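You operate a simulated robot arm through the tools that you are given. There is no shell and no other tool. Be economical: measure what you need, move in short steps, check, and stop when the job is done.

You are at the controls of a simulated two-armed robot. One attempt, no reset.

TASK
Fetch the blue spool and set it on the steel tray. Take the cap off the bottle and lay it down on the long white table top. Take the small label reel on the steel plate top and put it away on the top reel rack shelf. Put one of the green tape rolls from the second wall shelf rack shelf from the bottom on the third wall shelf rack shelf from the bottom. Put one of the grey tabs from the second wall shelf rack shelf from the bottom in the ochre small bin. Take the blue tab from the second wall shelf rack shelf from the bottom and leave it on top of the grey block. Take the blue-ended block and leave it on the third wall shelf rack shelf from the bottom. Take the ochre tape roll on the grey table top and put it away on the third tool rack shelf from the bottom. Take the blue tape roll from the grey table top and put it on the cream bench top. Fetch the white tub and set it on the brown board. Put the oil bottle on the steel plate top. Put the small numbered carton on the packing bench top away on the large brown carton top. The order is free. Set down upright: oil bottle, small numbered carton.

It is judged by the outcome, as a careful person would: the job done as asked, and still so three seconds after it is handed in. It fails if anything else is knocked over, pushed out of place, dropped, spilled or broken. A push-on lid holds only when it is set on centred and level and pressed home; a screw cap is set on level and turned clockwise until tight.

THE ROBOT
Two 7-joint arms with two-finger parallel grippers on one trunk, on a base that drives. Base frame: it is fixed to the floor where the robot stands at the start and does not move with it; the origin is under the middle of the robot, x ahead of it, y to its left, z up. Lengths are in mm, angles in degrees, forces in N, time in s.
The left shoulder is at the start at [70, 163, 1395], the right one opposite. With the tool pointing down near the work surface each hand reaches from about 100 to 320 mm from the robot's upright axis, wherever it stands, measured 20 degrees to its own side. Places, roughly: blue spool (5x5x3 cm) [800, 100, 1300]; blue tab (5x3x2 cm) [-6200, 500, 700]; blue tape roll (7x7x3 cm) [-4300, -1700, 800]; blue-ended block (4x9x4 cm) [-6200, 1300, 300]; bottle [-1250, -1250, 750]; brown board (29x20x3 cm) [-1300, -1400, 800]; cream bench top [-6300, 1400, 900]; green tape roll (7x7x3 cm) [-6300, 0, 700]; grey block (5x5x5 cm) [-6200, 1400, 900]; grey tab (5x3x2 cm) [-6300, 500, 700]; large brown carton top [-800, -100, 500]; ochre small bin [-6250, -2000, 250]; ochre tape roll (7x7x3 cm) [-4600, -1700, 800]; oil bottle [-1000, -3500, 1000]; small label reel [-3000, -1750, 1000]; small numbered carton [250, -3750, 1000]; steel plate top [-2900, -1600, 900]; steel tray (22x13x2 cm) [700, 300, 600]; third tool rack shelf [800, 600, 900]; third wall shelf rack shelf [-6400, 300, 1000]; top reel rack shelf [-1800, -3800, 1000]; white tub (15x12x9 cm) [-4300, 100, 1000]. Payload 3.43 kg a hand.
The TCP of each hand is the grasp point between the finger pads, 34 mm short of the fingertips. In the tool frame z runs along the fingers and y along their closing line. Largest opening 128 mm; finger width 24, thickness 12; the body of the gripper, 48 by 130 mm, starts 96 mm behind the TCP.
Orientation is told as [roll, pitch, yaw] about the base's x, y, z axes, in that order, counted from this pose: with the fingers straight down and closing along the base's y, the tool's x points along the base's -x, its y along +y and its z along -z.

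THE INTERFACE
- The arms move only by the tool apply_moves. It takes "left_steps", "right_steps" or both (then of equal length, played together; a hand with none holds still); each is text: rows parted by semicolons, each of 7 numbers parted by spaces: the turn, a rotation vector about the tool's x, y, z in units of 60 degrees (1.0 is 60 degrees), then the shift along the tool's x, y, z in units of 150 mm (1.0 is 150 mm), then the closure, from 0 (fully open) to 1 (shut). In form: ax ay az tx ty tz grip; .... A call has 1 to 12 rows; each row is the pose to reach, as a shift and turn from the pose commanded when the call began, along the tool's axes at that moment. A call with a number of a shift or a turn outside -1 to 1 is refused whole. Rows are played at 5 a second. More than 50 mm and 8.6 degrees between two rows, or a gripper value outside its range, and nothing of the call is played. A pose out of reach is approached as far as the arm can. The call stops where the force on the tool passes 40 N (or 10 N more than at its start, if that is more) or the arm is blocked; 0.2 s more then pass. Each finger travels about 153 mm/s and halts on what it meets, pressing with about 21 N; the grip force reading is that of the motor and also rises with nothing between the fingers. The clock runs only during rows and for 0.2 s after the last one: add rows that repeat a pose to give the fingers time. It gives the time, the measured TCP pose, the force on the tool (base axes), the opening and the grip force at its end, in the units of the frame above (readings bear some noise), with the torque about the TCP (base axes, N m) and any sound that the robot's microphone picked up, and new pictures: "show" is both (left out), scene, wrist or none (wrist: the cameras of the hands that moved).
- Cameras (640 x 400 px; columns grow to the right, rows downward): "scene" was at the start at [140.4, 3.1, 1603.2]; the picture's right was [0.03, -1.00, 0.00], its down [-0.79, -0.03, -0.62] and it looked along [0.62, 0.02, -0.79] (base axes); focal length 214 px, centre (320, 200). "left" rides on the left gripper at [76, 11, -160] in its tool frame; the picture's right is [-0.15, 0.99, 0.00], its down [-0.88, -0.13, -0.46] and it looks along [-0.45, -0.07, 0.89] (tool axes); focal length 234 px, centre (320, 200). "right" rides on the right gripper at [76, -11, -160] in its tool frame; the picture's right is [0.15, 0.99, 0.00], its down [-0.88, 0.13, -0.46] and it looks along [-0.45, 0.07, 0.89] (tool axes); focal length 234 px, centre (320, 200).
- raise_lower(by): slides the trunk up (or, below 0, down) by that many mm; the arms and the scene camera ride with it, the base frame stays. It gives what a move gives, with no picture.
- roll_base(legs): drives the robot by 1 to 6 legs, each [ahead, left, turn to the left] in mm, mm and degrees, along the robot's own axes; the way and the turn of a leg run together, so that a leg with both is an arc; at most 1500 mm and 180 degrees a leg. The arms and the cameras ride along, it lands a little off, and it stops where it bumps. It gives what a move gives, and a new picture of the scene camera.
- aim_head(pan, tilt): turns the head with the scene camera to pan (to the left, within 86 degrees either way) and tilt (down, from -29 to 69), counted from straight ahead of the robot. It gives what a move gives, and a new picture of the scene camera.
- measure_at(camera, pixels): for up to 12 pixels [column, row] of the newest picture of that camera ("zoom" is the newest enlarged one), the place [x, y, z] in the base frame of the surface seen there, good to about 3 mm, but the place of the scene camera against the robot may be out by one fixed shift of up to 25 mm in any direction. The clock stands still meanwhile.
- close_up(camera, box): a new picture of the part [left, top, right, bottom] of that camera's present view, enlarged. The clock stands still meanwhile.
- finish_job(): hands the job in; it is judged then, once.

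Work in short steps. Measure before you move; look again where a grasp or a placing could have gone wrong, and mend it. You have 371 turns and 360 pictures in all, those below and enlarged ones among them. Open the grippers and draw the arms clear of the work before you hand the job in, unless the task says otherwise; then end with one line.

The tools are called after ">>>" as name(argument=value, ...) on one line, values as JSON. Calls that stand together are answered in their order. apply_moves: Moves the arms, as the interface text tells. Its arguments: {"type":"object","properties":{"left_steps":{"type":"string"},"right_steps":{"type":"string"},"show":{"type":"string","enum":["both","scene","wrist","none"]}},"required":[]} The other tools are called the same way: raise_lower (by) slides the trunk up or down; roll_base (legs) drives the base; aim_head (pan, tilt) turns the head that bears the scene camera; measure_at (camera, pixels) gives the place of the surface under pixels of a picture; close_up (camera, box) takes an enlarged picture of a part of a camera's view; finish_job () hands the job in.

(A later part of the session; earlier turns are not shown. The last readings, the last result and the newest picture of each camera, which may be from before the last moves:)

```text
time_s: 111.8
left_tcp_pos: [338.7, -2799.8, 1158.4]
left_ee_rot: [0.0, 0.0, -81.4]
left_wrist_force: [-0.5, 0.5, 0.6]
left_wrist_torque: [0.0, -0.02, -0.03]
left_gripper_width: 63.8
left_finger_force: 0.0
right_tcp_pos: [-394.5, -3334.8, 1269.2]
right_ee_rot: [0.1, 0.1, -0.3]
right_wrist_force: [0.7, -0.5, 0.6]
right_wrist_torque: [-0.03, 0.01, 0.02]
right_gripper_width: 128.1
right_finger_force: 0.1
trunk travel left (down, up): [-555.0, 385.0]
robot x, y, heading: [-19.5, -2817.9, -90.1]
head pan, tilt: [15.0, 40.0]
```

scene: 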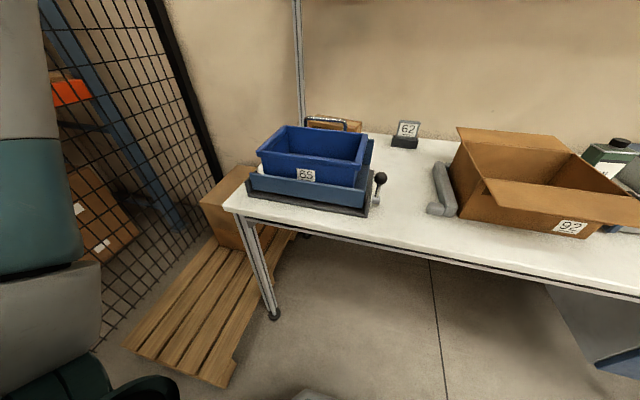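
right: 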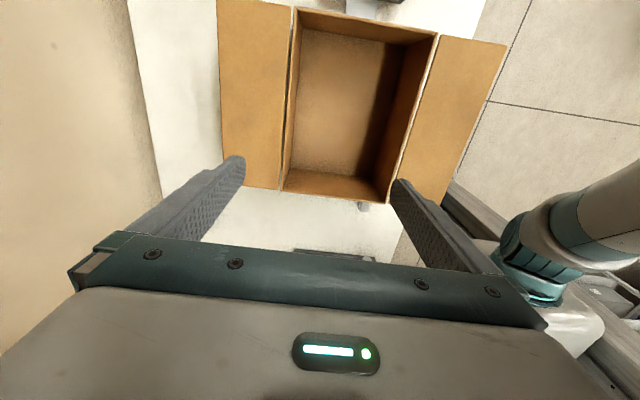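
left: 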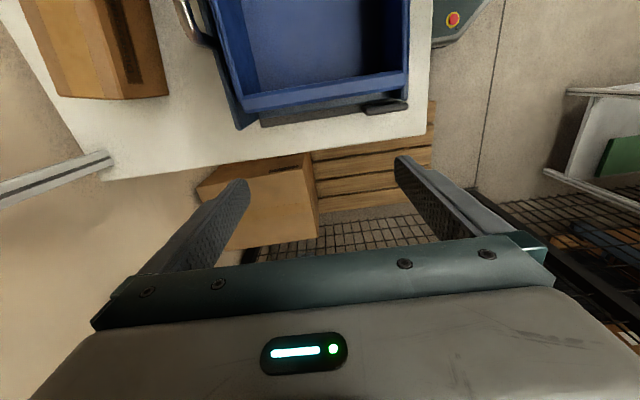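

The left arm is tucked. I check the fence and left arm clearance before driving in again.

>>> measure_at(camera="scene", pixels=[[195, 150], [120, 180], [40, 230], [20, 100], [40, 330], [85, 300], [215, 190], [105, 335]])

>>> aim_head(pan=60, tilt=30)

```text
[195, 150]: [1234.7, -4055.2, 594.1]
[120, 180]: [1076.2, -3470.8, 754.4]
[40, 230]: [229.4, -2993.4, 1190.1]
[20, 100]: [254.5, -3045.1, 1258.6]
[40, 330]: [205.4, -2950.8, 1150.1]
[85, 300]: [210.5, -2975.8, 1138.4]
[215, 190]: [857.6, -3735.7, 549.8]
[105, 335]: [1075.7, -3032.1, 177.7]
```

```text
time_s: 113.0
left_tcp_pos: [339.1, -2800.2, 1158.1]
left_ee_rot: [-0.1, -0.1, -81.4]
left_wrist_force: [0.6, -0.3, -0.1]
left_wrist_torque: [-0.01, 0.02, 0.0]
left_gripper_width: 64.0
left_finger_force: 0.0
right_tcp_pos: [-395.4, -3333.4, 1268.7]
right_ee_rot: [0.1, -0.1, -0.4]
right_wrist_force: [-0.8, -0.8, 0.7]
right_wrist_torque: [0.01, 0.0, 0.01]
right_gripper_width: 127.9
right_finger_force: 0.1
trunk travel left (down, up): [-555.0, 385.0]
robot x, y, heading: [-11.5, -2818.6, -89.8]
head pan, tilt: [60.0, 30.0]
```

scene: 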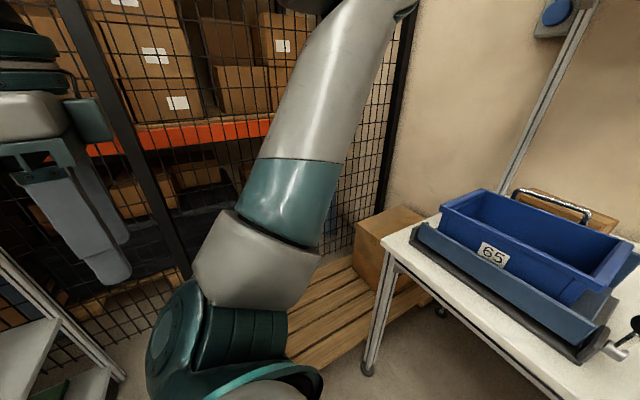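

The fence is at x≥1076, ample room. I drive in to (80,−3140), then lower the right hand 150 while raising the trunk 150.

>>> roll_base(legs=[[0, 95, 0], [200, 0, 0]])

>>> apply_moves(right_steps="0 0 0 -0.2 0 0.3 0; 0 0 0 -0.4 0 0.6 0; 0 0 0 -0.6 0 0.9 0; 0 0 0 -0.8 0 1 0; 0 0 0 -1 0 1 0; 0 0 0 -1 0 1 0", show="none")

>>> raise_lower(by=150)

>>> apply_moves(right_steps="0 0 0 -0.3 0 0 0; 0 0 0 -0.6 0 0 0; 0 0 0 -0.9 0 0 0; 0 0 0 -1 0 0 0; 0 0 0 -1 0 0 0", show="both")

```text
time_s: 115.3
left_tcp_pos: [433.0, -2999.8, 1157.9]
left_ee_rot: [-0.1, 0.0, -81.6]
left_wrist_force: [-0.8, -0.6, -0.1]
left_wrist_torque: [0.03, 0.0, 0.0]
left_gripper_width: 64.2
left_finger_force: 0.2
right_tcp_pos: [-300.7, -3532.7, 1268.7]
right_ee_rot: [0.1, 0.0, -0.4]
right_wrist_force: [-0.3, -0.4, -1.3]
right_wrist_torque: [0.02, -0.01, -0.01]
right_gripper_width: 128.0
right_finger_force: 0.1
trunk travel left (down, up): [-555.0, 385.0]
robot x, y, heading: [77.8, -3015.9, -89.9]
head pan, tilt: [60.0, 30.0]
```

scene: 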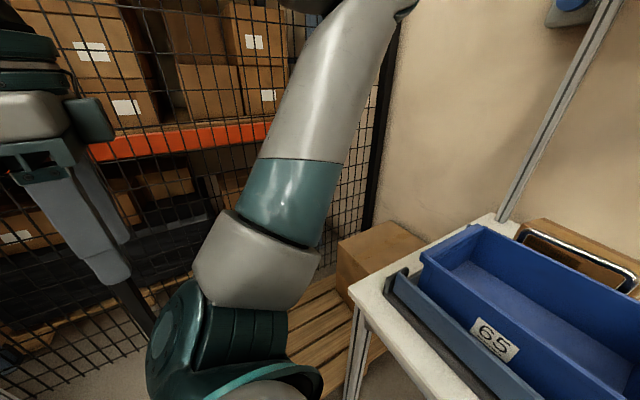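

```text
refused: row 1 steps farther than a row can; nothing moved
```

```text
time_s: 117.0
left_tcp_pos: [432.8, -2999.0, 1307.9]
left_ee_rot: [-0.1, 0.0, -81.6]
left_wrist_force: [0.5, 0.2, 0.6]
left_wrist_torque: [0.0, 0.02, -0.02]
left_gripper_width: 64.1
left_finger_force: 0.1
right_tcp_pos: [-302.8, -3532.2, 1418.3]
right_ee_rot: [0.1, 0.0, -0.4]
right_wrist_force: [0.3, -1.2, 0.5]
right_wrist_torque: [0.03, 0.03, -0.05]
right_gripper_width: 128.0
right_finger_force: 0.0
trunk travel left (down, up): [-705.0, 235.0]
robot x, y, heading: [79.3, -3015.7, -90.0]
head pan, tilt: [60.0, 30.0]
```

```text
time_s: 118.2
left_tcp_pos: [432.2, -2998.7, 1306.6]
left_ee_rot: [-0.2, -0.1, -81.5]
left_wrist_force: [0.7, 0.0, 0.6]
left_wrist_torque: [0.0, 0.0, -0.03]
left_gripper_width: 63.9
left_finger_force: 0.0
right_tcp_pos: [-152.0, -3533.2, 1419.8]
right_ee_rot: [0.1, -0.1, -0.4]
right_wrist_force: [0.4, 0.6, -0.7]
right_wrist_torque: [0.0, -0.05, -0.01]
right_gripper_width: 127.8
right_finger_force: 0.1
trunk travel left (down, up): [-705.0, 235.0]
robot x, y, heading: [80.2, -3017.2, -90.0]
head pan, tilt: [60.0, 30.0]
```

scene: 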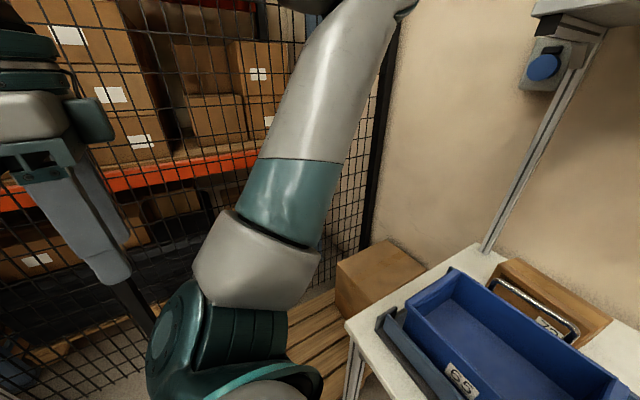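
right: 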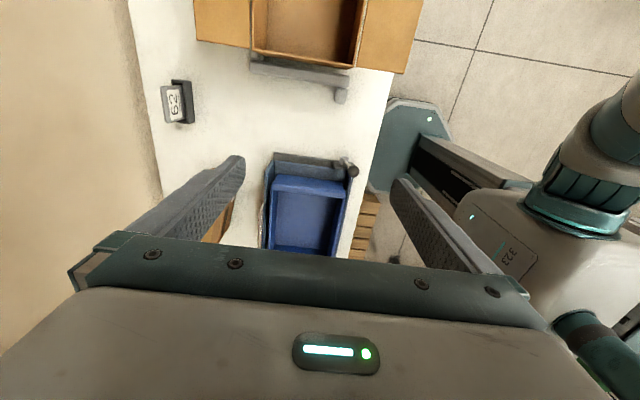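

I move the right hand further over (+x) and down, keeping above bin and handle (z≤1047).

>>> apply_moves(right_steps="0 0 0 -0.2 0 0.2 0; 0 0 0 -0.4 0 0.4 0; 0 0 0 -0.6 0 0.6 0; 0 0 0 -0.8 0 0.8 0; 0 0 0 -1 0 1 0; 0 0 0 -1 0 1 0", show="none")

>>> apply_moves(right_steps="0 0 0 -0.2 0 0.12 0; 0 0 0 -0.4 0 0.24 0; 0 0 0 -0.6 0 0.36 0; 0 0 0 -0.8 0 0.48 0; 0 0 0 -1 0 0.6 0; 0 0 0 -1 0 0.6 0", show="none")

>>> roll_base(legs=[[115, 0, 0]])

>>> apply_moves(right_steps="0 0 0 0 -0.3 0 0; 0 0 0 0 -0.6 0 0; 0 0 0 0 -0.9 0 0; 0 0 0 0 -0.9 0 0", show="both")

```text
time_s: 119.6
left_tcp_pos: [434.1, -2998.6, 1307.8]
left_ee_rot: [0.0, -0.1, -81.5]
left_wrist_force: [0.1, 0.0, 0.2]
left_wrist_torque: [-0.02, -0.05, 0.0]
left_gripper_width: 64.1
left_finger_force: 0.0
right_tcp_pos: [-3.1, -3534.0, 1268.7]
right_ee_rot: [0.0, 0.0, -0.4]
right_wrist_force: [0.4, 0.2, -0.3]
right_wrist_torque: [-0.03, -0.02, -0.01]
right_gripper_width: 127.9
right_finger_force: 0.0
trunk travel left (down, up): [-705.0, 235.0]
robot x, y, heading: [77.5, -3017.2, -90.0]
head pan, tilt: [60.0, 30.0]
```

```text
time_s: 121.0
left_tcp_pos: [431.5, -3000.0, 1307.4]
left_ee_rot: [-0.1, -0.1, -81.5]
left_wrist_force: [0.0, 0.2, 0.6]
left_wrist_torque: [-0.02, -0.02, -0.02]
left_gripper_width: 63.9
left_finger_force: 0.1
right_tcp_pos: [148.2, -3535.6, 1178.7]
right_ee_rot: [0.1, -0.1, -0.5]
right_wrist_force: [-0.6, 0.4, -0.5]
right_wrist_torque: [0.02, 0.03, -0.04]
right_gripper_width: 128.0
right_finger_force: 0.0
trunk travel left (down, up): [-705.0, 235.0]
robot x, y, heading: [76.8, -3015.3, -89.8]
head pan, tilt: [60.0, 30.0]
```

```text
time_s: 122.2
left_tcp_pos: [433.7, -3112.8, 1308.2]
left_ee_rot: [-0.2, -0.1, -81.5]
left_wrist_force: [-0.1, -0.2, -0.6]
left_wrist_torque: [0.0, 0.05, 0.0]
left_gripper_width: 63.7
left_finger_force: 0.0
right_tcp_pos: [149.8, -3650.9, 1179.9]
right_ee_rot: [0.1, 0.0, -0.4]
right_wrist_force: [0.4, -1.3, 0.6]
right_wrist_torque: [0.0, -0.01, 0.01]
right_gripper_width: 128.0
right_finger_force: 0.2
trunk travel left (down, up): [-705.0, 235.0]
robot x, y, heading: [76.1, -3129.8, -90.0]
head pan, tilt: [60.0, 30.0]
```

scene: 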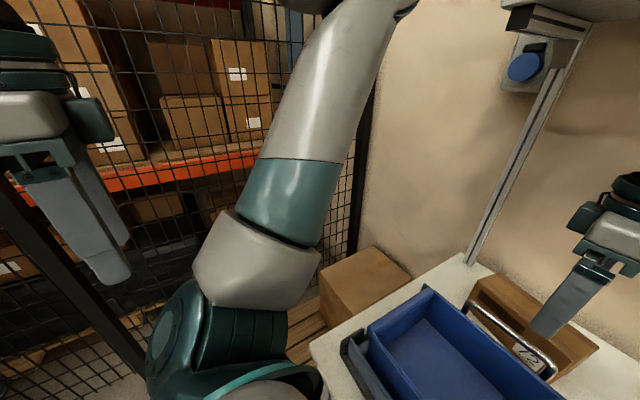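

```text
time_s: 123.2
left_tcp_pos: [434.2, -3113.5, 1307.8]
left_ee_rot: [-0.1, -0.1, -81.4]
left_wrist_force: [-0.3, 0.4, -0.2]
left_wrist_torque: [-0.04, 0.0, 0.04]
left_gripper_width: 64.2
left_finger_force: 0.1
right_tcp_pos: [148.9, -3783.8, 1179.9]
right_ee_rot: [0.0, 0.0, -0.4]
right_wrist_force: [0.0, 0.6, 0.1]
right_wrist_torque: [0.01, 0.03, 0.0]
right_gripper_width: 128.0
right_finger_force: 0.0
trunk travel left (down, up): [-705.0, 235.0]
robot x, y, heading: [78.9, -3134.5, -89.9]
head pan, tilt: [60.0, 30.0]
```

scene: 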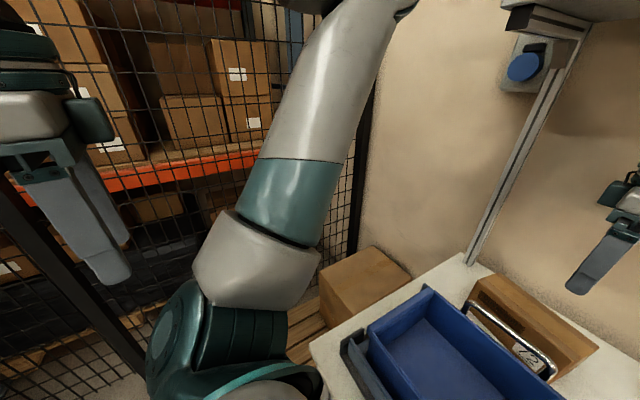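
right: 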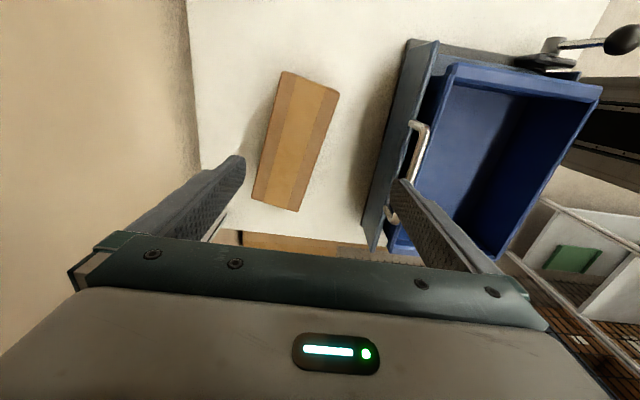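

Reach works and the carton is seen at (295,140). I measure its corners with the wrist camera.

>>> measure_at(camera="right", pixels=[[284, 76], [336, 92], [297, 208], [255, 198], [295, 145], [350, 150], [230, 120], [412, 160], [420, 125]])

```text
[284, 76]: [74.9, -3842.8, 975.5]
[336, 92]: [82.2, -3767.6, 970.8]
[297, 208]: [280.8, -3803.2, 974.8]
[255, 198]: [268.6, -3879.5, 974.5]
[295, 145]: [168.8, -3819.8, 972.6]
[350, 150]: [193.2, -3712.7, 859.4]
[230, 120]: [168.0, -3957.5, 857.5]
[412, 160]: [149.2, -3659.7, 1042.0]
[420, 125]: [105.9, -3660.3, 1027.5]
```

Carton centre (177,−3823), rotated −10.4°, top 974. I align yaw and descend first 150 mm, check, then go on.

>>> apply_moves(right_steps="0 0 0.08 -0.1 -0.13 0.2 0; 0 0 0.167 -0.187 -0.26 0.4 0; 0 0 0.167 -0.187 -0.26 0.7 0; 0 0 0.167 -0.187 -0.26 1 0; 0 0 0.167 -0.187 -0.26 1 0", show="wrist")

```text
time_s: 124.5
left_tcp_pos: [434.4, -3113.7, 1308.7]
left_ee_rot: [-0.2, -0.1, -81.5]
left_wrist_force: [0.5, -0.2, 0.6]
left_wrist_torque: [0.0, 0.01, 0.01]
left_gripper_width: 64.1
left_finger_force: 0.0
right_tcp_pos: [178.1, -3823.2, 1030.3]
right_ee_rot: [-0.1, 0.0, -10.4]
right_wrist_force: [0.8, -0.7, -0.1]
right_wrist_torque: [-0.03, -0.03, 0.02]
right_gripper_width: 128.1
right_finger_force: 0.0
trunk travel left (down, up): [-705.0, 235.0]
robot x, y, heading: [75.9, -3130.1, -89.8]
head pan, tilt: [60.0, 30.0]
```

right: 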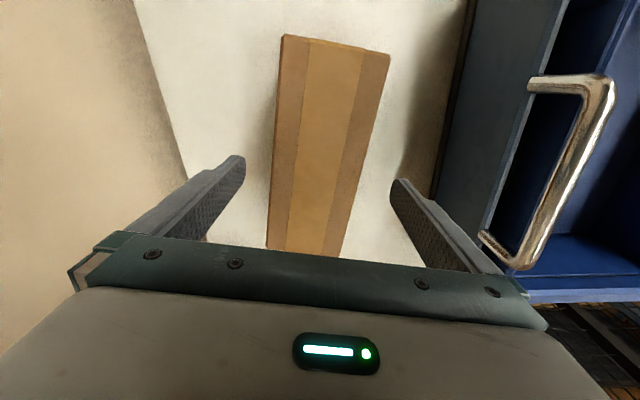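

Well centred. I descend 95 mm, close, and lift 60 mm.

>>> apply_moves(right_steps="0 0 0 0 0 0.3 0; 0 0 0 0 0 0.63 0; 0 0 0 0 0 0.63 0; 0 0 0 0 0 0.63 0.4; 0 0 0 0 0 0.63 0.6; 0 0 0 0 0 0.63 0.6; 0 0 0 0 0 0.63 0.6; 0 0 0 0 0 0.4 0.6; 0 0 0 0 0 0.2 0.6; 0 0 0 0 0 0 0.6; 0 0 0 0 0 -0.3 0.6; 0 0 0 0 0 -0.6 0.6", show="wrist")

```text
time_s: 127.0
left_tcp_pos: [434.5, -3114.2, 1307.4]
left_ee_rot: [0.0, -0.1, -81.6]
left_wrist_force: [-0.1, 0.3, -0.3]
left_wrist_torque: [0.0, 0.01, 0.0]
left_gripper_width: 63.9
left_finger_force: 0.2
right_tcp_pos: [177.9, -3825.9, 1119.9]
right_ee_rot: [0.1, 0.0, -10.3]
right_wrist_force: [-0.4, 0.0, -5.8]
right_wrist_torque: [-0.03, 0.03, 0.0]
right_gripper_width: 88.5
right_finger_force: 20.7
trunk travel left (down, up): [-705.0, 235.0]
robot x, y, heading: [77.9, -3129.4, -90.1]
head pan, tilt: [60.0, 30.0]
```

right: 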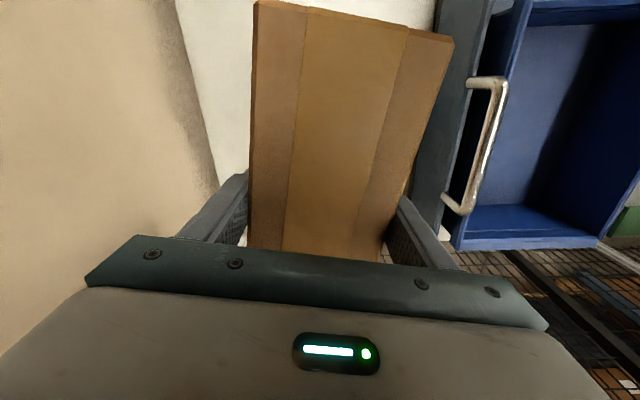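

Carton held (≈0.6 kg). I raise the trunk 60 to clear the handle, back out, and take a look.

>>> raise_lower(by=60)

>>> aim_head(pan=0, tilt=35)

>>> roll_base(legs=[[-450, 0, 0]])

```text
time_s: 128.1
left_tcp_pos: [433.8, -3115.0, 1367.3]
left_ee_rot: [-0.2, 0.0, -81.5]
left_wrist_force: [-0.1, -1.0, -0.4]
left_wrist_torque: [0.03, 0.01, 0.01]
left_gripper_width: 64.3
left_finger_force: 0.0
right_tcp_pos: [177.4, -3827.0, 1178.7]
right_ee_rot: [0.0, 0.0, -10.2]
right_wrist_force: [0.2, -0.2, -4.7]
right_wrist_torque: [0.01, 0.04, 0.0]
right_gripper_width: 87.8
right_finger_force: 21.4
trunk travel left (down, up): [-765.0, 175.0]
robot x, y, heading: [76.7, -3129.7, -90.0]
head pan, tilt: [60.0, 30.0]
```

```text
time_s: 129.3
left_tcp_pos: [433.4, -3115.6, 1367.0]
left_ee_rot: [-0.1, -0.1, -81.5]
left_wrist_force: [0.4, 0.5, -0.1]
left_wrist_torque: [-0.04, 0.01, 0.0]
left_gripper_width: 63.8
left_finger_force: 0.0
right_tcp_pos: [178.1, -3826.1, 1179.4]
right_ee_rot: [0.1, 0.0, -10.3]
right_wrist_force: [-0.7, 0.1, -4.2]
right_wrist_torque: [-0.03, 0.03, -0.01]
right_gripper_width: 88.2
right_finger_force: 20.8
trunk travel left (down, up): [-765.0, 175.0]
robot x, y, heading: [78.1, -3133.7, -90.0]
head pan, tilt: [0.0, 35.0]
```

scene: 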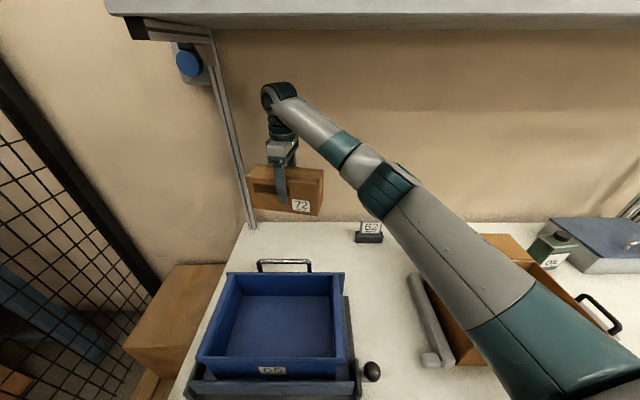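

```text
time_s: 132.1
left_tcp_pos: [432.8, -2663.4, 1368.4]
left_ee_rot: [-0.1, 0.0, -81.5]
left_wrist_force: [-0.1, 0.2, -0.3]
left_wrist_torque: [0.0, -0.01, 0.01]
left_gripper_width: 64.2
left_finger_force: 0.1
right_tcp_pos: [176.2, -3375.6, 1178.9]
right_ee_rot: [0.2, 0.0, -10.4]
right_wrist_force: [0.0, 0.2, -5.4]
right_wrist_torque: [0.02, -0.02, 0.0]
right_gripper_width: 88.1
right_finger_force: 21.1
trunk travel left (down, up): [-765.0, 175.0]
robot x, y, heading: [75.2, -2681.1, -90.2]
head pan, tilt: [0.0, 35.0]
```

scene: 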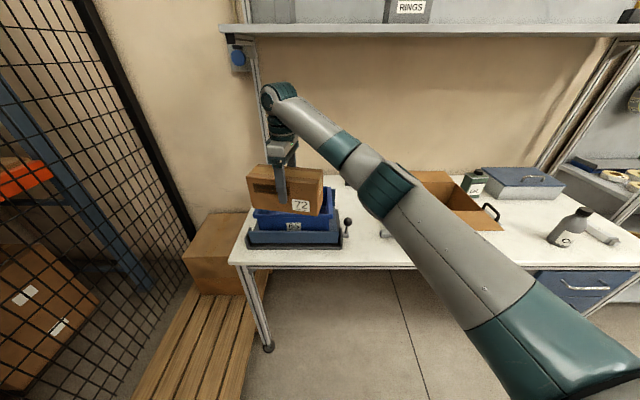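

The carton (72) is secure. I move to the aisle's middle, turn to face −x, and slide along to the large brown carton.

>>> roll_base(legs=[[0, -200, 0], [0, 0, -90], [0, -1500, 0], [0, -1100, 0]])

>>> aim_head(pan=0, tilt=50)

```text
time_s: 149.7
left_tcp_pos: [-141.7, -437.2, 1367.6]
left_ee_rot: [-0.1, 0.0, -170.6]
left_wrist_force: [0.1, -0.7, -0.2]
left_wrist_torque: [0.0, 0.0, -0.02]
left_gripper_width: 64.3
left_finger_force: 0.0
right_tcp_pos: [-857.3, -193.2, 1179.1]
right_ee_rot: [0.1, 0.0, -99.4]
right_wrist_force: [0.6, 0.6, -5.7]
right_wrist_torque: [0.0, -0.01, 0.04]
right_gripper_width: 88.2
right_finger_force: 21.0
trunk travel left (down, up): [-765.0, 175.0]
robot x, y, heading: [-161.6, -82.4, -178.9]
head pan, tilt: [0.0, 35.0]
```

scene: 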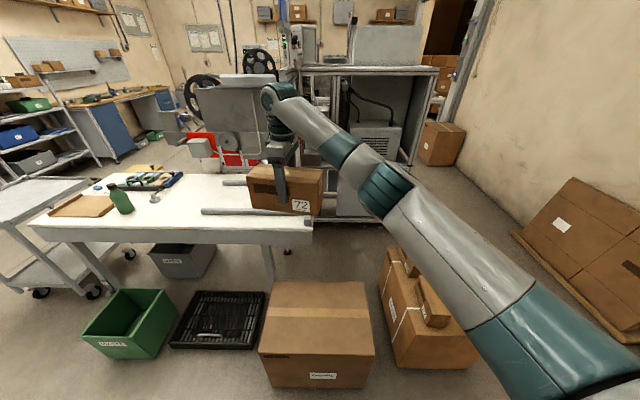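

```text
time_s: 150.5
left_tcp_pos: [-141.2, -437.3, 1367.6]
left_ee_rot: [-0.1, 0.0, -170.6]
left_wrist_force: [-0.1, -0.1, -0.1]
left_wrist_torque: [0.02, 0.01, 0.02]
left_gripper_width: 63.9
left_finger_force: 0.0
right_tcp_pos: [-857.5, -192.7, 1178.6]
right_ee_rot: [0.1, 0.0, -99.5]
right_wrist_force: [0.1, 1.6, -4.2]
right_wrist_torque: [0.02, 0.0, 0.02]
right_gripper_width: 87.8
right_finger_force: 20.7
trunk travel left (down, up): [-765.0, 175.0]
robot x, y, heading: [-161.9, -79.7, -178.8]
head pan, tilt: [0.0, 50.0]
```

scene: 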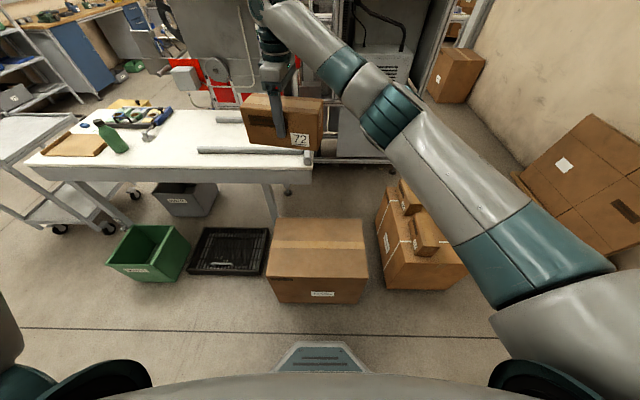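

>>> measure_at(camera="scene", pixels=[[276, 222], [360, 222], [270, 274], [364, 276], [318, 245], [312, 165], [300, 205]])

>>> measure_at(camera="right", pixels=[[300, 100]])

```text
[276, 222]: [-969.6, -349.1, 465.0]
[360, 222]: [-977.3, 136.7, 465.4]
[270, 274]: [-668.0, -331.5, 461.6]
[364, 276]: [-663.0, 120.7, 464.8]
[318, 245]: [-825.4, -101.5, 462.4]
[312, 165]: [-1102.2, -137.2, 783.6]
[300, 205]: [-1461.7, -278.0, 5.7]
```

```text
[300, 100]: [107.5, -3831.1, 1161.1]
```

The carton's top spans x −977…−665, y −350…135 at z≈464. I shift the base to centre over it and lower the trunk by 590.

>>> roll_base(legs=[[-36, -86, 0]])

>>> raise_lower(by=-400)

>>> raise_lower(by=-190)

>>> apply_moves(right_steps="0 0 0 0 0 0 0.6", show="both")

```text
time_s: 151.6
left_tcp_pos: [-108.0, -357.2, 1366.0]
left_ee_rot: [-0.2, 0.2, -170.6]
left_wrist_force: [-0.1, -0.6, 0.4]
left_wrist_torque: [0.03, 0.03, -0.03]
left_gripper_width: 63.9
left_finger_force: 0.1
right_tcp_pos: [-824.7, -111.1, 1178.1]
right_ee_rot: [0.3, 0.2, -99.5]
right_wrist_force: [-0.3, -0.4, -5.6]
right_wrist_torque: [0.01, -0.02, 0.02]
right_gripper_width: 87.9
right_finger_force: 21.3
trunk travel left (down, up): [-765.0, 175.0]
robot x, y, heading: [-131.9, 2.6, -178.9]
head pan, tilt: [0.0, 50.0]
```

scene: 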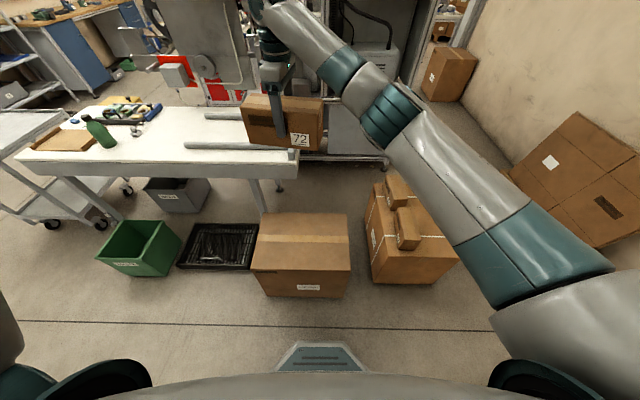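

```text
time_s: 155.4
left_tcp_pos: [-107.7, -352.7, 967.8]
left_ee_rot: [-0.1, 0.1, -170.5]
left_wrist_force: [0.5, -0.3, -0.6]
left_wrist_torque: [0.03, 0.03, -0.03]
left_gripper_width: 63.9
left_finger_force: 0.1
right_tcp_pos: [-823.4, -109.2, 778.6]
right_ee_rot: [0.1, 0.0, -99.3]
right_wrist_force: [0.8, 0.3, -4.1]
right_wrist_torque: [0.05, -0.03, 0.0]
right_gripper_width: 87.7
right_finger_force: 20.9
trunk travel left (down, up): [-365.0, 575.0]
robot x, y, heading: [-130.2, -1.8, -178.9]
head pan, tilt: [0.0, 50.0]
```

```text
time_s: 157.5
left_tcp_pos: [-108.1, -353.4, 777.8]
left_ee_rot: [-0.1, 0.0, -170.5]
left_wrist_force: [0.0, -0.2, -0.3]
left_wrist_torque: [0.0, 0.0, 0.0]
left_gripper_width: 63.9
left_finger_force: 0.1
right_tcp_pos: [-822.2, -108.8, 588.9]
right_ee_rot: [0.1, 0.1, -99.3]
right_wrist_force: [-0.1, 0.9, -4.7]
right_wrist_torque: [0.04, 0.01, 0.04]
right_gripper_width: 88.2
right_finger_force: 20.7
trunk travel left (down, up): [-175.0, 765.0]
robot x, y, heading: [-129.0, -0.3, -179.0]
head pan, tilt: [0.0, 50.0]
```

```text
time_s: 157.9
left_tcp_pos: [-106.7, -353.5, 778.0]
left_ee_rot: [-0.1, 0.0, -170.5]
left_wrist_force: [0.0, -0.2, -0.4]
left_wrist_torque: [-0.03, -0.01, 0.0]
left_gripper_width: 64.2
left_finger_force: 0.1
right_tcp_pos: [-822.4, -108.6, 587.3]
right_ee_rot: [0.1, -0.1, -99.4]
right_wrist_force: [-0.1, -0.3, -4.1]
right_wrist_torque: [0.01, 0.0, 0.02]
right_gripper_width: 88.0
right_finger_force: 21.2
trunk travel left (down, up): [-175.0, 765.0]
robot x, y, heading: [-132.0, 1.3, -179.4]
head pan, tilt: [0.0, 50.0]
```

scene: 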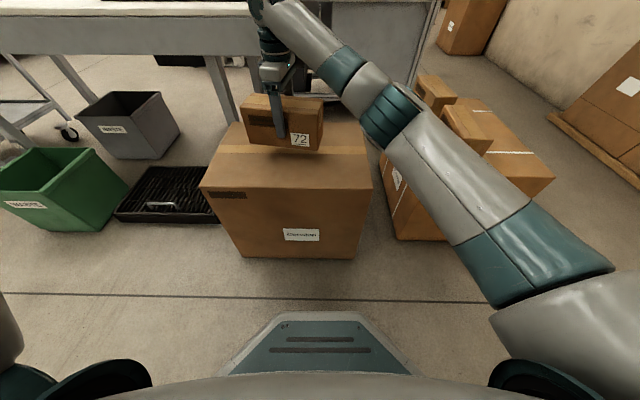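
right: 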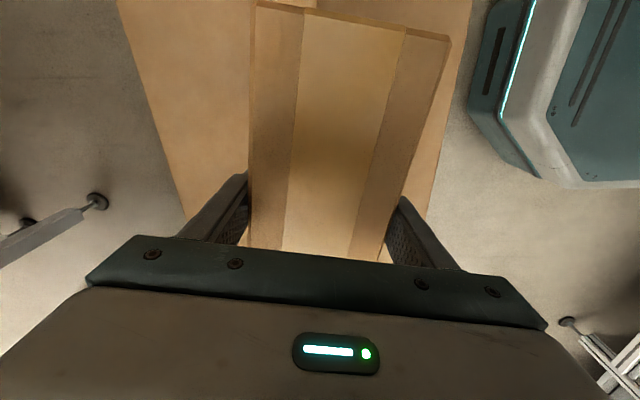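

I lower 47 mm and check the force.

>>> apply_moves(right_steps="0 0 0 0 0 0.15 0.6; 0 0 0 0 0 0.25 0.6; 0 0 0 0 0 0.31 0.6; 0 0 0 0 0 0.33 0.6; 0 0 0 0 0 0.33 0.6", show="none")

```text
time_s: 159.1
left_tcp_pos: [-107.1, -354.5, 778.0]
left_ee_rot: [-0.1, 0.0, -170.5]
left_wrist_force: [0.5, 0.0, 0.3]
left_wrist_torque: [0.05, -0.03, 0.01]
left_gripper_width: 64.1
left_finger_force: 0.0
right_tcp_pos: [-821.8, -110.1, 539.9]
right_ee_rot: [0.1, 0.0, -99.5]
right_wrist_force: [0.4, 0.3, -4.6]
right_wrist_torque: [-0.02, 0.0, -0.03]
right_gripper_width: 87.7
right_finger_force: 20.7
trunk travel left (down, up): [-175.0, 765.0]
robot x, y, heading: [-128.8, 0.2, -178.7]
head pan, tilt: [0.0, 50.0]
```

>>> apply_moves(right_steps="0 0 0 0 0 0.015 0.6; 0 0 0 0 0 0.03 0.6; 0 0 0 0 0 0.03 0.6", show="none")

```text
time_s: 159.9
left_tcp_pos: [-107.1, -352.5, 777.2]
left_ee_rot: [-0.1, 0.0, -170.6]
left_wrist_force: [0.6, -0.2, -0.8]
left_wrist_torque: [0.01, 0.02, 0.0]
left_gripper_width: 64.4
left_finger_force: 0.2
right_tcp_pos: [-822.5, -108.9, 535.0]
right_ee_rot: [0.1, 0.1, -99.4]
right_wrist_force: [0.5, 1.0, -3.0]
right_wrist_torque: [-0.17, 0.16, -0.08]
right_gripper_width: 88.0
right_finger_force: 20.5
trunk travel left (down, up): [-175.0, 765.0]
robot x, y, heading: [-127.6, 3.8, -178.9]
head pan, tilt: [0.0, 50.0]
```

The force and torque begin to change: touching. I press 2 mm more, open, and lift away.

>>> apply_moves(right_steps="0 0 0 0 0 0.013 0.6; 0 0 0 0 0 0.013 0.6; 0 0 0 0 0 0.013 0.2; 0 0 0 0 0 0.013 0; 0 0 0 0 0 0.013 0; 0 0 0 0 0 -0.3 0; 0 0 0 0 0 -0.6 0; 0 0 0 0 0 -0.9 0; 0 0 0 0 0 -1 0", show="both")

```text
time_s: 161.9
left_tcp_pos: [-107.1, -352.5, 777.2]
left_ee_rot: [-0.1, 0.0, -170.4]
left_wrist_force: [-0.1, -0.2, -0.5]
left_wrist_torque: [-0.02, 0.0, 0.05]
left_gripper_width: 63.9
left_finger_force: 0.0
right_tcp_pos: [-822.4, -108.3, 684.4]
right_ee_rot: [0.1, 0.0, -99.4]
right_wrist_force: [0.3, 0.0, 1.1]
right_wrist_torque: [-0.01, 0.03, 0.02]
right_gripper_width: 128.1
right_finger_force: 0.1
trunk travel left (down, up): [-175.0, 765.0]
robot x, y, heading: [-127.9, 0.6, -178.9]
head pan, tilt: [0.0, 50.0]
```

scene: 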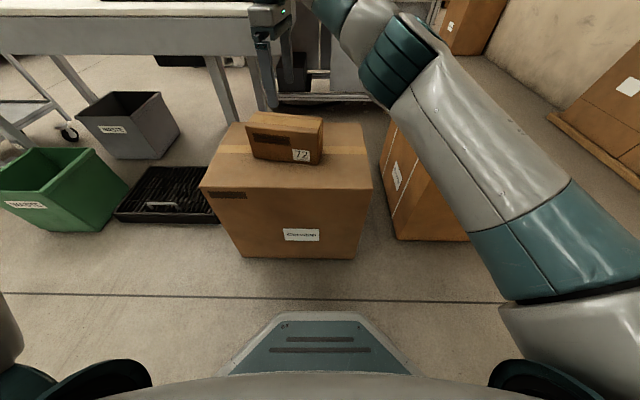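
right: 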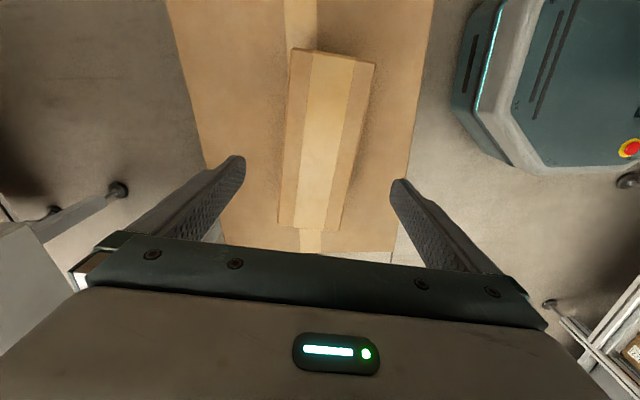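

Carton 72 stands on the large carton. Next the bottle cap: raise the trunk 330, slide along the aisle and approach over the green bin (its near face x≈−767).

>>> raise_lower(by=350)

>>> roll_base(legs=[[0, 1030, -1], [330, 0, 0]])

>>> apply_moves(right_steps="0 0 0 0 0 0 0", show="wrist")

```text
time_s: 165.3
left_tcp_pos: [-107.4, -352.7, 1127.0]
left_ee_rot: [-0.1, -0.1, -170.4]
left_wrist_force: [0.7, 0.9, -0.2]
left_wrist_torque: [-0.03, 0.0, -0.02]
left_gripper_width: 64.0
left_finger_force: 0.1
right_tcp_pos: [-822.1, -108.5, 1034.8]
right_ee_rot: [0.0, 0.0, -99.3]
right_wrist_force: [-0.1, -0.1, 1.4]
right_wrist_torque: [-0.02, 0.03, 0.0]
right_gripper_width: 128.3
right_finger_force: 0.0
trunk travel left (down, up): [-525.0, 415.0]
robot x, y, heading: [-127.6, 1.1, -178.9]
head pan, tilt: [0.0, 50.0]
```

```text
time_s: 172.4
left_tcp_pos: [-436.7, -1377.4, 1127.8]
left_ee_rot: [-0.1, 0.0, -171.5]
left_wrist_force: [-0.1, 0.4, 0.5]
left_wrist_torque: [-0.02, 0.0, 0.01]
left_gripper_width: 64.0
left_finger_force: 0.1
right_tcp_pos: [-1145.9, -1120.1, 1035.9]
right_ee_rot: [0.0, 0.0, -100.3]
right_wrist_force: [-0.1, 0.9, 0.5]
right_wrist_torque: [0.0, 0.02, -0.01]
right_gripper_width: 127.9
right_finger_force: 0.0
trunk travel left (down, up): [-525.0, 415.0]
robot x, y, heading: [-450.4, -1018.0, -180.0]
head pan, tilt: [0.0, 50.0]
```

scene: 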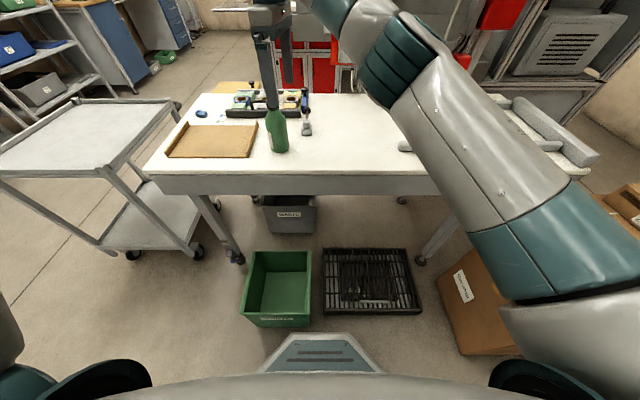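

```text
time_s: 172.8
left_tcp_pos: [-435.3, -1377.0, 1126.7]
left_ee_rot: [0.0, -0.1, -171.5]
left_wrist_force: [0.9, -0.2, 0.5]
left_wrist_torque: [0.02, 0.02, -0.02]
left_gripper_width: 63.9
left_finger_force: 0.0
right_tcp_pos: [-1146.2, -1118.7, 1036.2]
right_ee_rot: [0.1, 0.0, -100.4]
right_wrist_force: [0.8, 0.6, 0.9]
right_wrist_torque: [0.01, 0.03, -0.01]
right_gripper_width: 128.1
right_finger_force: 0.2
trunk travel left (down, up): [-525.0, 415.0]
robot x, y, heading: [-454.3, -1023.5, -180.0]
head pan, tilt: [0.0, 50.0]
```

right: 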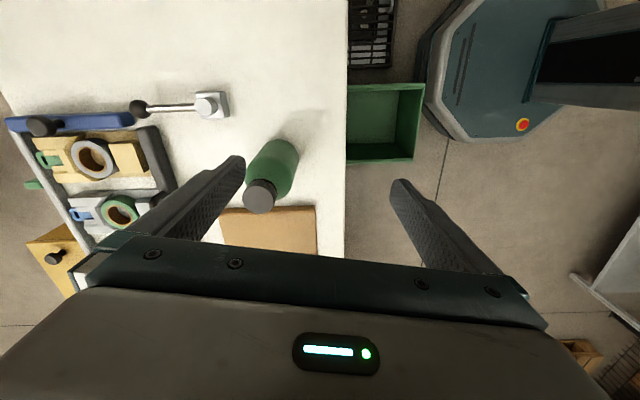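

>>> measure_at(camera="right", pixels=[[260, 195], [248, 195], [272, 190], [260, 182], [258, 208], [285, 145], [310, 180], [300, 100], [270, 230], [318, 230], [345, 150]])

>>> close_up(camera="right", box=[200, 110, 360, 210])

```text
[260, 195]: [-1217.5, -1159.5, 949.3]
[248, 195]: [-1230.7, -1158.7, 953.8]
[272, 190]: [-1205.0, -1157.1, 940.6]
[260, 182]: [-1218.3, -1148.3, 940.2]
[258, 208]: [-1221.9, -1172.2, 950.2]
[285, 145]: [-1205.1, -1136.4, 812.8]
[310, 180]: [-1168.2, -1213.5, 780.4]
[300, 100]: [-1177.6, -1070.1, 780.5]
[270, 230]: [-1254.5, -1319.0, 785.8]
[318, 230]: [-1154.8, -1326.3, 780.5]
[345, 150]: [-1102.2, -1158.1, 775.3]
```

```text
4.00 times, centred on (280, 160) of right
```

zoom: 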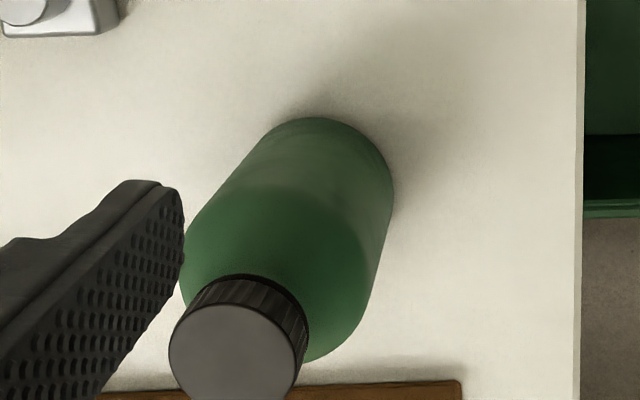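

The cap (ribbed, ~32 mm wide) tops at (−1218,−1160, 950). I move over it and turn the hand 120° clockwise first, to have room to unscrew counter-clockwise.

>>> apply_moves(right_steps="0 0 0.125 -0.1 -0.12 0 0.5; 0 0 0.25 -0.2 -0.24 0 0.5; 0 0 0.375 -0.3 -0.36 0 0.5; 0 0 0.5 -0.355 -0.423 0 0.5; 0 0 0.625 -0.355 -0.423 0 0.5; 0 0 0.75 -0.355 -0.423 0 0.5; 0 0 0.875 -0.355 -0.423 0 0.5; 0 0 1 -0.355 -0.423 0 0.5", show="none")

>>> apply_moves(right_steps="0 0 0.125 0 0 0 0.5; 0 0 0.25 0 0 0 0.5; 0 0 0.375 0 0 0 0.5; 0 0 0.5 0 0 0 0.5; 0 0 0.625 0 0 0 0.5; 0 0 0.75 0 0 0 0.5; 0 0 0.875 0 0 0 0.5; 0 0 1 0 0 0 0.5", show="wrist")

```text
time_s: 174.6
left_tcp_pos: [-439.0, -1377.5, 1127.7]
left_ee_rot: [-0.1, 0.1, -171.6]
left_wrist_force: [0.1, 0.4, 0.8]
left_wrist_torque: [0.0, 0.0, 0.04]
left_gripper_width: 64.2
left_finger_force: 0.0
right_tcp_pos: [-1181.5, -1096.2, 1042.8]
right_ee_rot: [0.2, 0.1, -160.6]
right_wrist_force: [-0.4, -0.1, -1.4]
right_wrist_torque: [-0.01, -0.03, 0.02]
right_gripper_width: 64.0
right_finger_force: 0.0
right hand out of reach, approached as far as the arm can: row 2, 3, 4, 5, 6, 7, 8
trunk travel left (down, up): [-525.0, 415.0]
robot x, y, heading: [-453.5, -1019.8, -179.7]
head pan, tilt: [0.0, 50.0]
```

```text
time_s: 176.4
left_tcp_pos: [-436.9, -1376.7, 1126.7]
left_ee_rot: [-0.1, 0.0, -171.6]
left_wrist_force: [-0.3, 0.5, -0.7]
left_wrist_torque: [-0.01, 0.01, 0.05]
left_gripper_width: 63.7
left_finger_force: 0.0
right_tcp_pos: [-1181.8, -1096.2, 1045.3]
right_ee_rot: [-0.1, 0.1, 139.5]
right_wrist_force: [0.1, 0.2, -0.3]
right_wrist_torque: [-0.03, 0.0, -0.01]
right_gripper_width: 63.8
right_finger_force: 0.1
trunk travel left (down, up): [-525.0, 415.0]
robot x, y, heading: [-451.2, -1019.4, -179.9]
head pan, tilt: [0.0, 50.0]
```

right: 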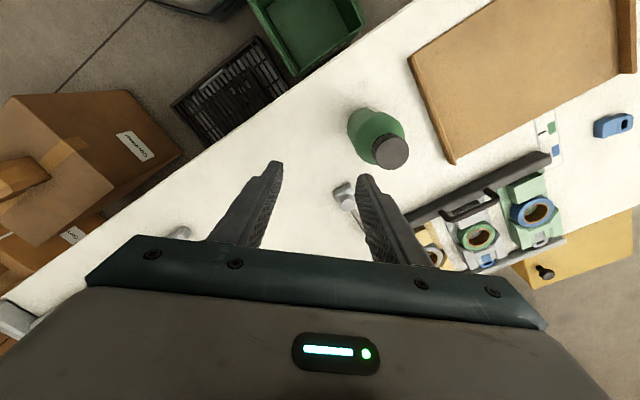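

Just out of reach. I shift the base 150 left so the right arm is better placed, and move the hand to the cap.

>>> roll_base(legs=[[0, 150, 0]])

>>> apply_moves(right_steps="0 0 0 -0.2 -0.1 0 0.5; 0 0 0 -0.4 -0.2 0 0.5; 0 0 0 -0.56 -0.275 0 0.5; 0 0 0 -0.56 -0.275 0 0.5", show="wrist")

```text
time_s: 177.8
left_tcp_pos: [-435.5, -1526.4, 1127.8]
left_ee_rot: [-0.2, -0.1, -171.5]
left_wrist_force: [0.5, 0.8, -0.3]
left_wrist_torque: [0.03, 0.0, -0.01]
left_gripper_width: 64.1
left_finger_force: 0.1
right_tcp_pos: [-1180.2, -1246.1, 1045.6]
right_ee_rot: [-0.1, 0.2, 139.8]
right_wrist_force: [-0.2, -0.7, -1.0]
right_wrist_torque: [0.03, 0.0, 0.04]
right_gripper_width: 64.2
right_finger_force: 0.1
trunk travel left (down, up): [-525.0, 415.0]
robot x, y, heading: [-453.8, -1170.5, -179.7]
head pan, tilt: [0.0, 50.0]
```

scene: 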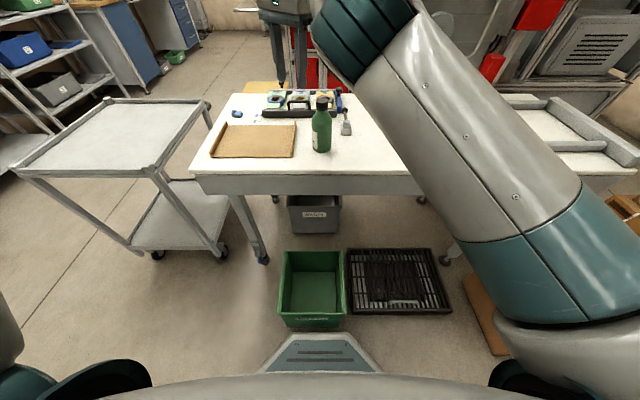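

```text
time_s: 178.8
left_tcp_pos: [-434.9, -1525.2, 1126.5]
left_ee_rot: [-0.2, -0.1, -171.5]
left_wrist_force: [-0.4, -0.3, -0.9]
left_wrist_torque: [-0.01, 0.01, 0.0]
left_gripper_width: 64.0
left_finger_force: 0.1
right_tcp_pos: [-1216.9, -1159.5, 1046.1]
right_ee_rot: [0.1, 0.0, 139.7]
right_wrist_force: [-0.9, 0.9, 1.1]
right_wrist_torque: [0.02, 0.05, -0.03]
right_gripper_width: 63.8
right_finger_force: 0.0
trunk travel left (down, up): [-525.0, 415.0]
robot x, y, heading: [-450.7, -1168.1, -180.1]
head pan, tilt: [0.0, 50.0]
```

right: 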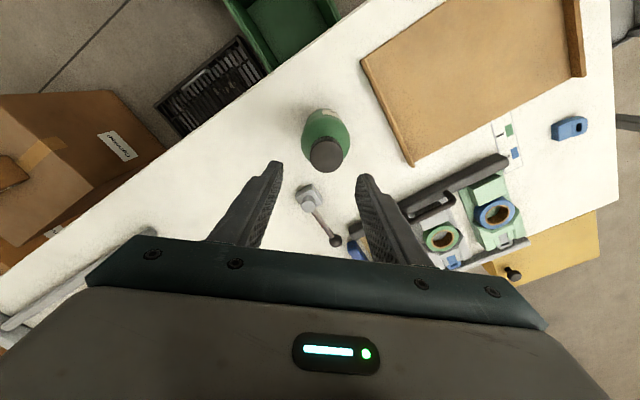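

>>> measure_at(camera="right", pixels=[[327, 153], [313, 152], [341, 154], [327, 141], [326, 166]])

```text
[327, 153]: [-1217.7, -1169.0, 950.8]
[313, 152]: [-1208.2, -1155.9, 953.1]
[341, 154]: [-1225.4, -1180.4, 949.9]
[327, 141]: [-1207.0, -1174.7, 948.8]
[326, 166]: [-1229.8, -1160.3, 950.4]
```

Cap centre (−1217.5,−1168, 951). I correct 8 mm, descend to TCP z≈964 and close on the cap.

>>> apply_moves(right_steps="0 0 0 0.034 0.045 0.1 0.5; 0 0 0 0.034 0.045 0.35 0.5; 0 0 0 0.034 0.045 0.5 0.5; 0 0 0 0.034 0.045 0.547 0.5; 0 0 0 0.034 0.045 0.547 0.7; 0 0 0 0.034 0.045 0.547 0.85; 0 0 0 0.034 0.045 0.547 0.85", show="wrist")

```text
time_s: 180.4
left_tcp_pos: [-435.3, -1525.7, 1126.9]
left_ee_rot: [-0.2, 0.0, -171.4]
left_wrist_force: [-0.4, -0.8, -0.1]
left_wrist_torque: [0.01, -0.03, 0.0]
left_gripper_width: 64.2
left_finger_force: 0.0
right_tcp_pos: [-1217.6, -1168.6, 963.7]
right_ee_rot: [-0.1, 0.2, 139.7]
right_wrist_force: [1.8, -0.7, -0.4]
right_wrist_torque: [-0.1, -0.17, 0.0]
right_gripper_width: 38.8
right_finger_force: 20.8
trunk travel left (down, up): [-525.0, 415.0]
robot x, y, heading: [-451.4, -1170.3, -180.0]
head pan, tilt: [0.0, 50.0]
```

right: 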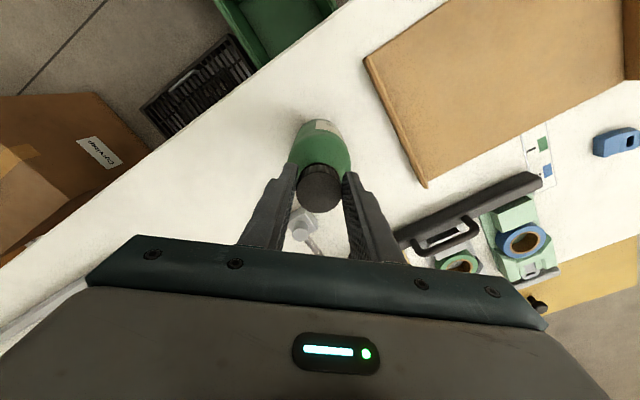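

Gripping the cap (38.8 mm). I turn counter-clockwise 60° and watch whether the bottle's label (317,127) turns along.

>>> apply_moves(right_steps="0 0 -0.125 0 0 0 0.85; 0 0 -0.25 0 0 0 0.85; 0 0 -0.375 0 0 0 0.85; 0 0 -0.5 0 0 0 0.85; 0 0 -0.625 0 0 0 0.85; 0 0 -0.75 0 0 0 0.85; 0 0 -0.875 0 0 0 0.85; 0 0 -1 0 0 0 0.85", show="wrist")

```text
time_s: 182.2
left_tcp_pos: [-436.2, -1525.9, 1127.8]
left_ee_rot: [-0.1, 0.0, -171.5]
left_wrist_force: [0.3, -0.3, -0.1]
left_wrist_torque: [-0.03, 0.03, 0.02]
left_gripper_width: 64.2
left_finger_force: 0.0
right_tcp_pos: [-1218.0, -1169.6, 962.9]
right_ee_rot: [0.1, 0.1, -160.2]
right_wrist_force: [-0.3, -0.8, 0.1]
right_wrist_torque: [-0.03, -0.02, -0.05]
right_gripper_width: 39.1
right_finger_force: 20.7
trunk travel left (down, up): [-525.0, 415.0]
robot x, y, heading: [-449.9, -1172.1, -179.8]
head pan, tilt: [0.0, 50.0]
```

right: 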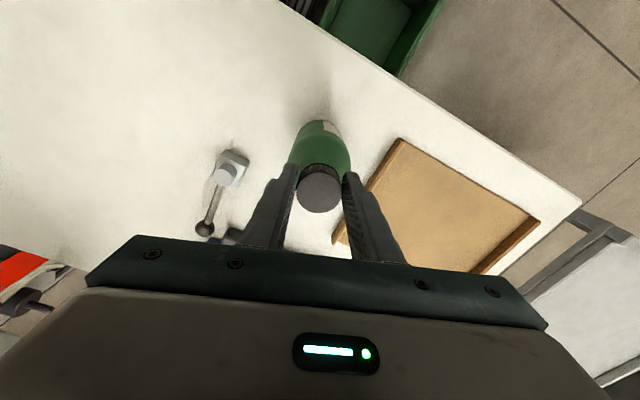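

The label moved only partly relative to the hand, so the cap turns some against the bottle. I go on another 60° with a light downward press.

>>> apply_moves(right_steps="0 0 -0.1 0 0 0.012 0.85; 0 0 -0.225 0 0 0.012 0.85; 0 0 -0.35 0 0 0.012 0.85; 0 0 -0.475 0 0 0.012 0.85; 0 0 -0.6 0 0 0.012 0.85; 0 0 -0.725 0 0 0.012 0.85; 0 0 -0.85 0 0 0.012 0.85; 0 0 -0.975 0 0 0.012 0.85", show="wrist")

>>> close_up(camera="right", box=[240, 100, 400, 220])

```text
time_s: 184.0
left_tcp_pos: [-434.1, -1526.1, 1127.4]
left_ee_rot: [-0.2, -0.1, -171.5]
left_wrist_force: [-0.3, -0.1, 0.4]
left_wrist_torque: [-0.01, -0.02, -0.02]
left_gripper_width: 63.9
left_finger_force: 0.0
right_tcp_pos: [-1216.4, -1169.2, 962.3]
right_ee_rot: [0.1, 0.0, -101.8]
right_wrist_force: [-1.9, -1.5, 10.4]
right_wrist_torque: [-0.08, 0.04, -0.06]
right_gripper_width: 38.8
right_finger_force: 21.1
trunk travel left (down, up): [-525.0, 415.0]
robot x, y, heading: [-456.8, -1169.9, -179.9]
head pan, tilt: [0.0, 50.0]
```

right: 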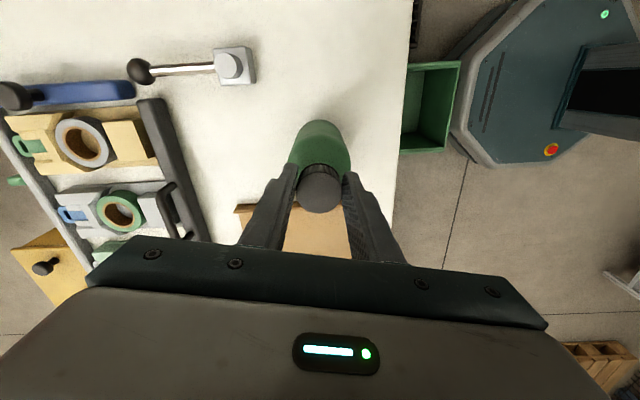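

```text
3.33 times, centred on (320, 160) of right
```

zoom: 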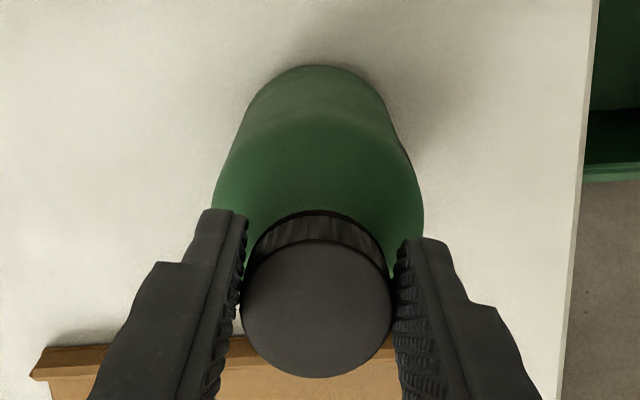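

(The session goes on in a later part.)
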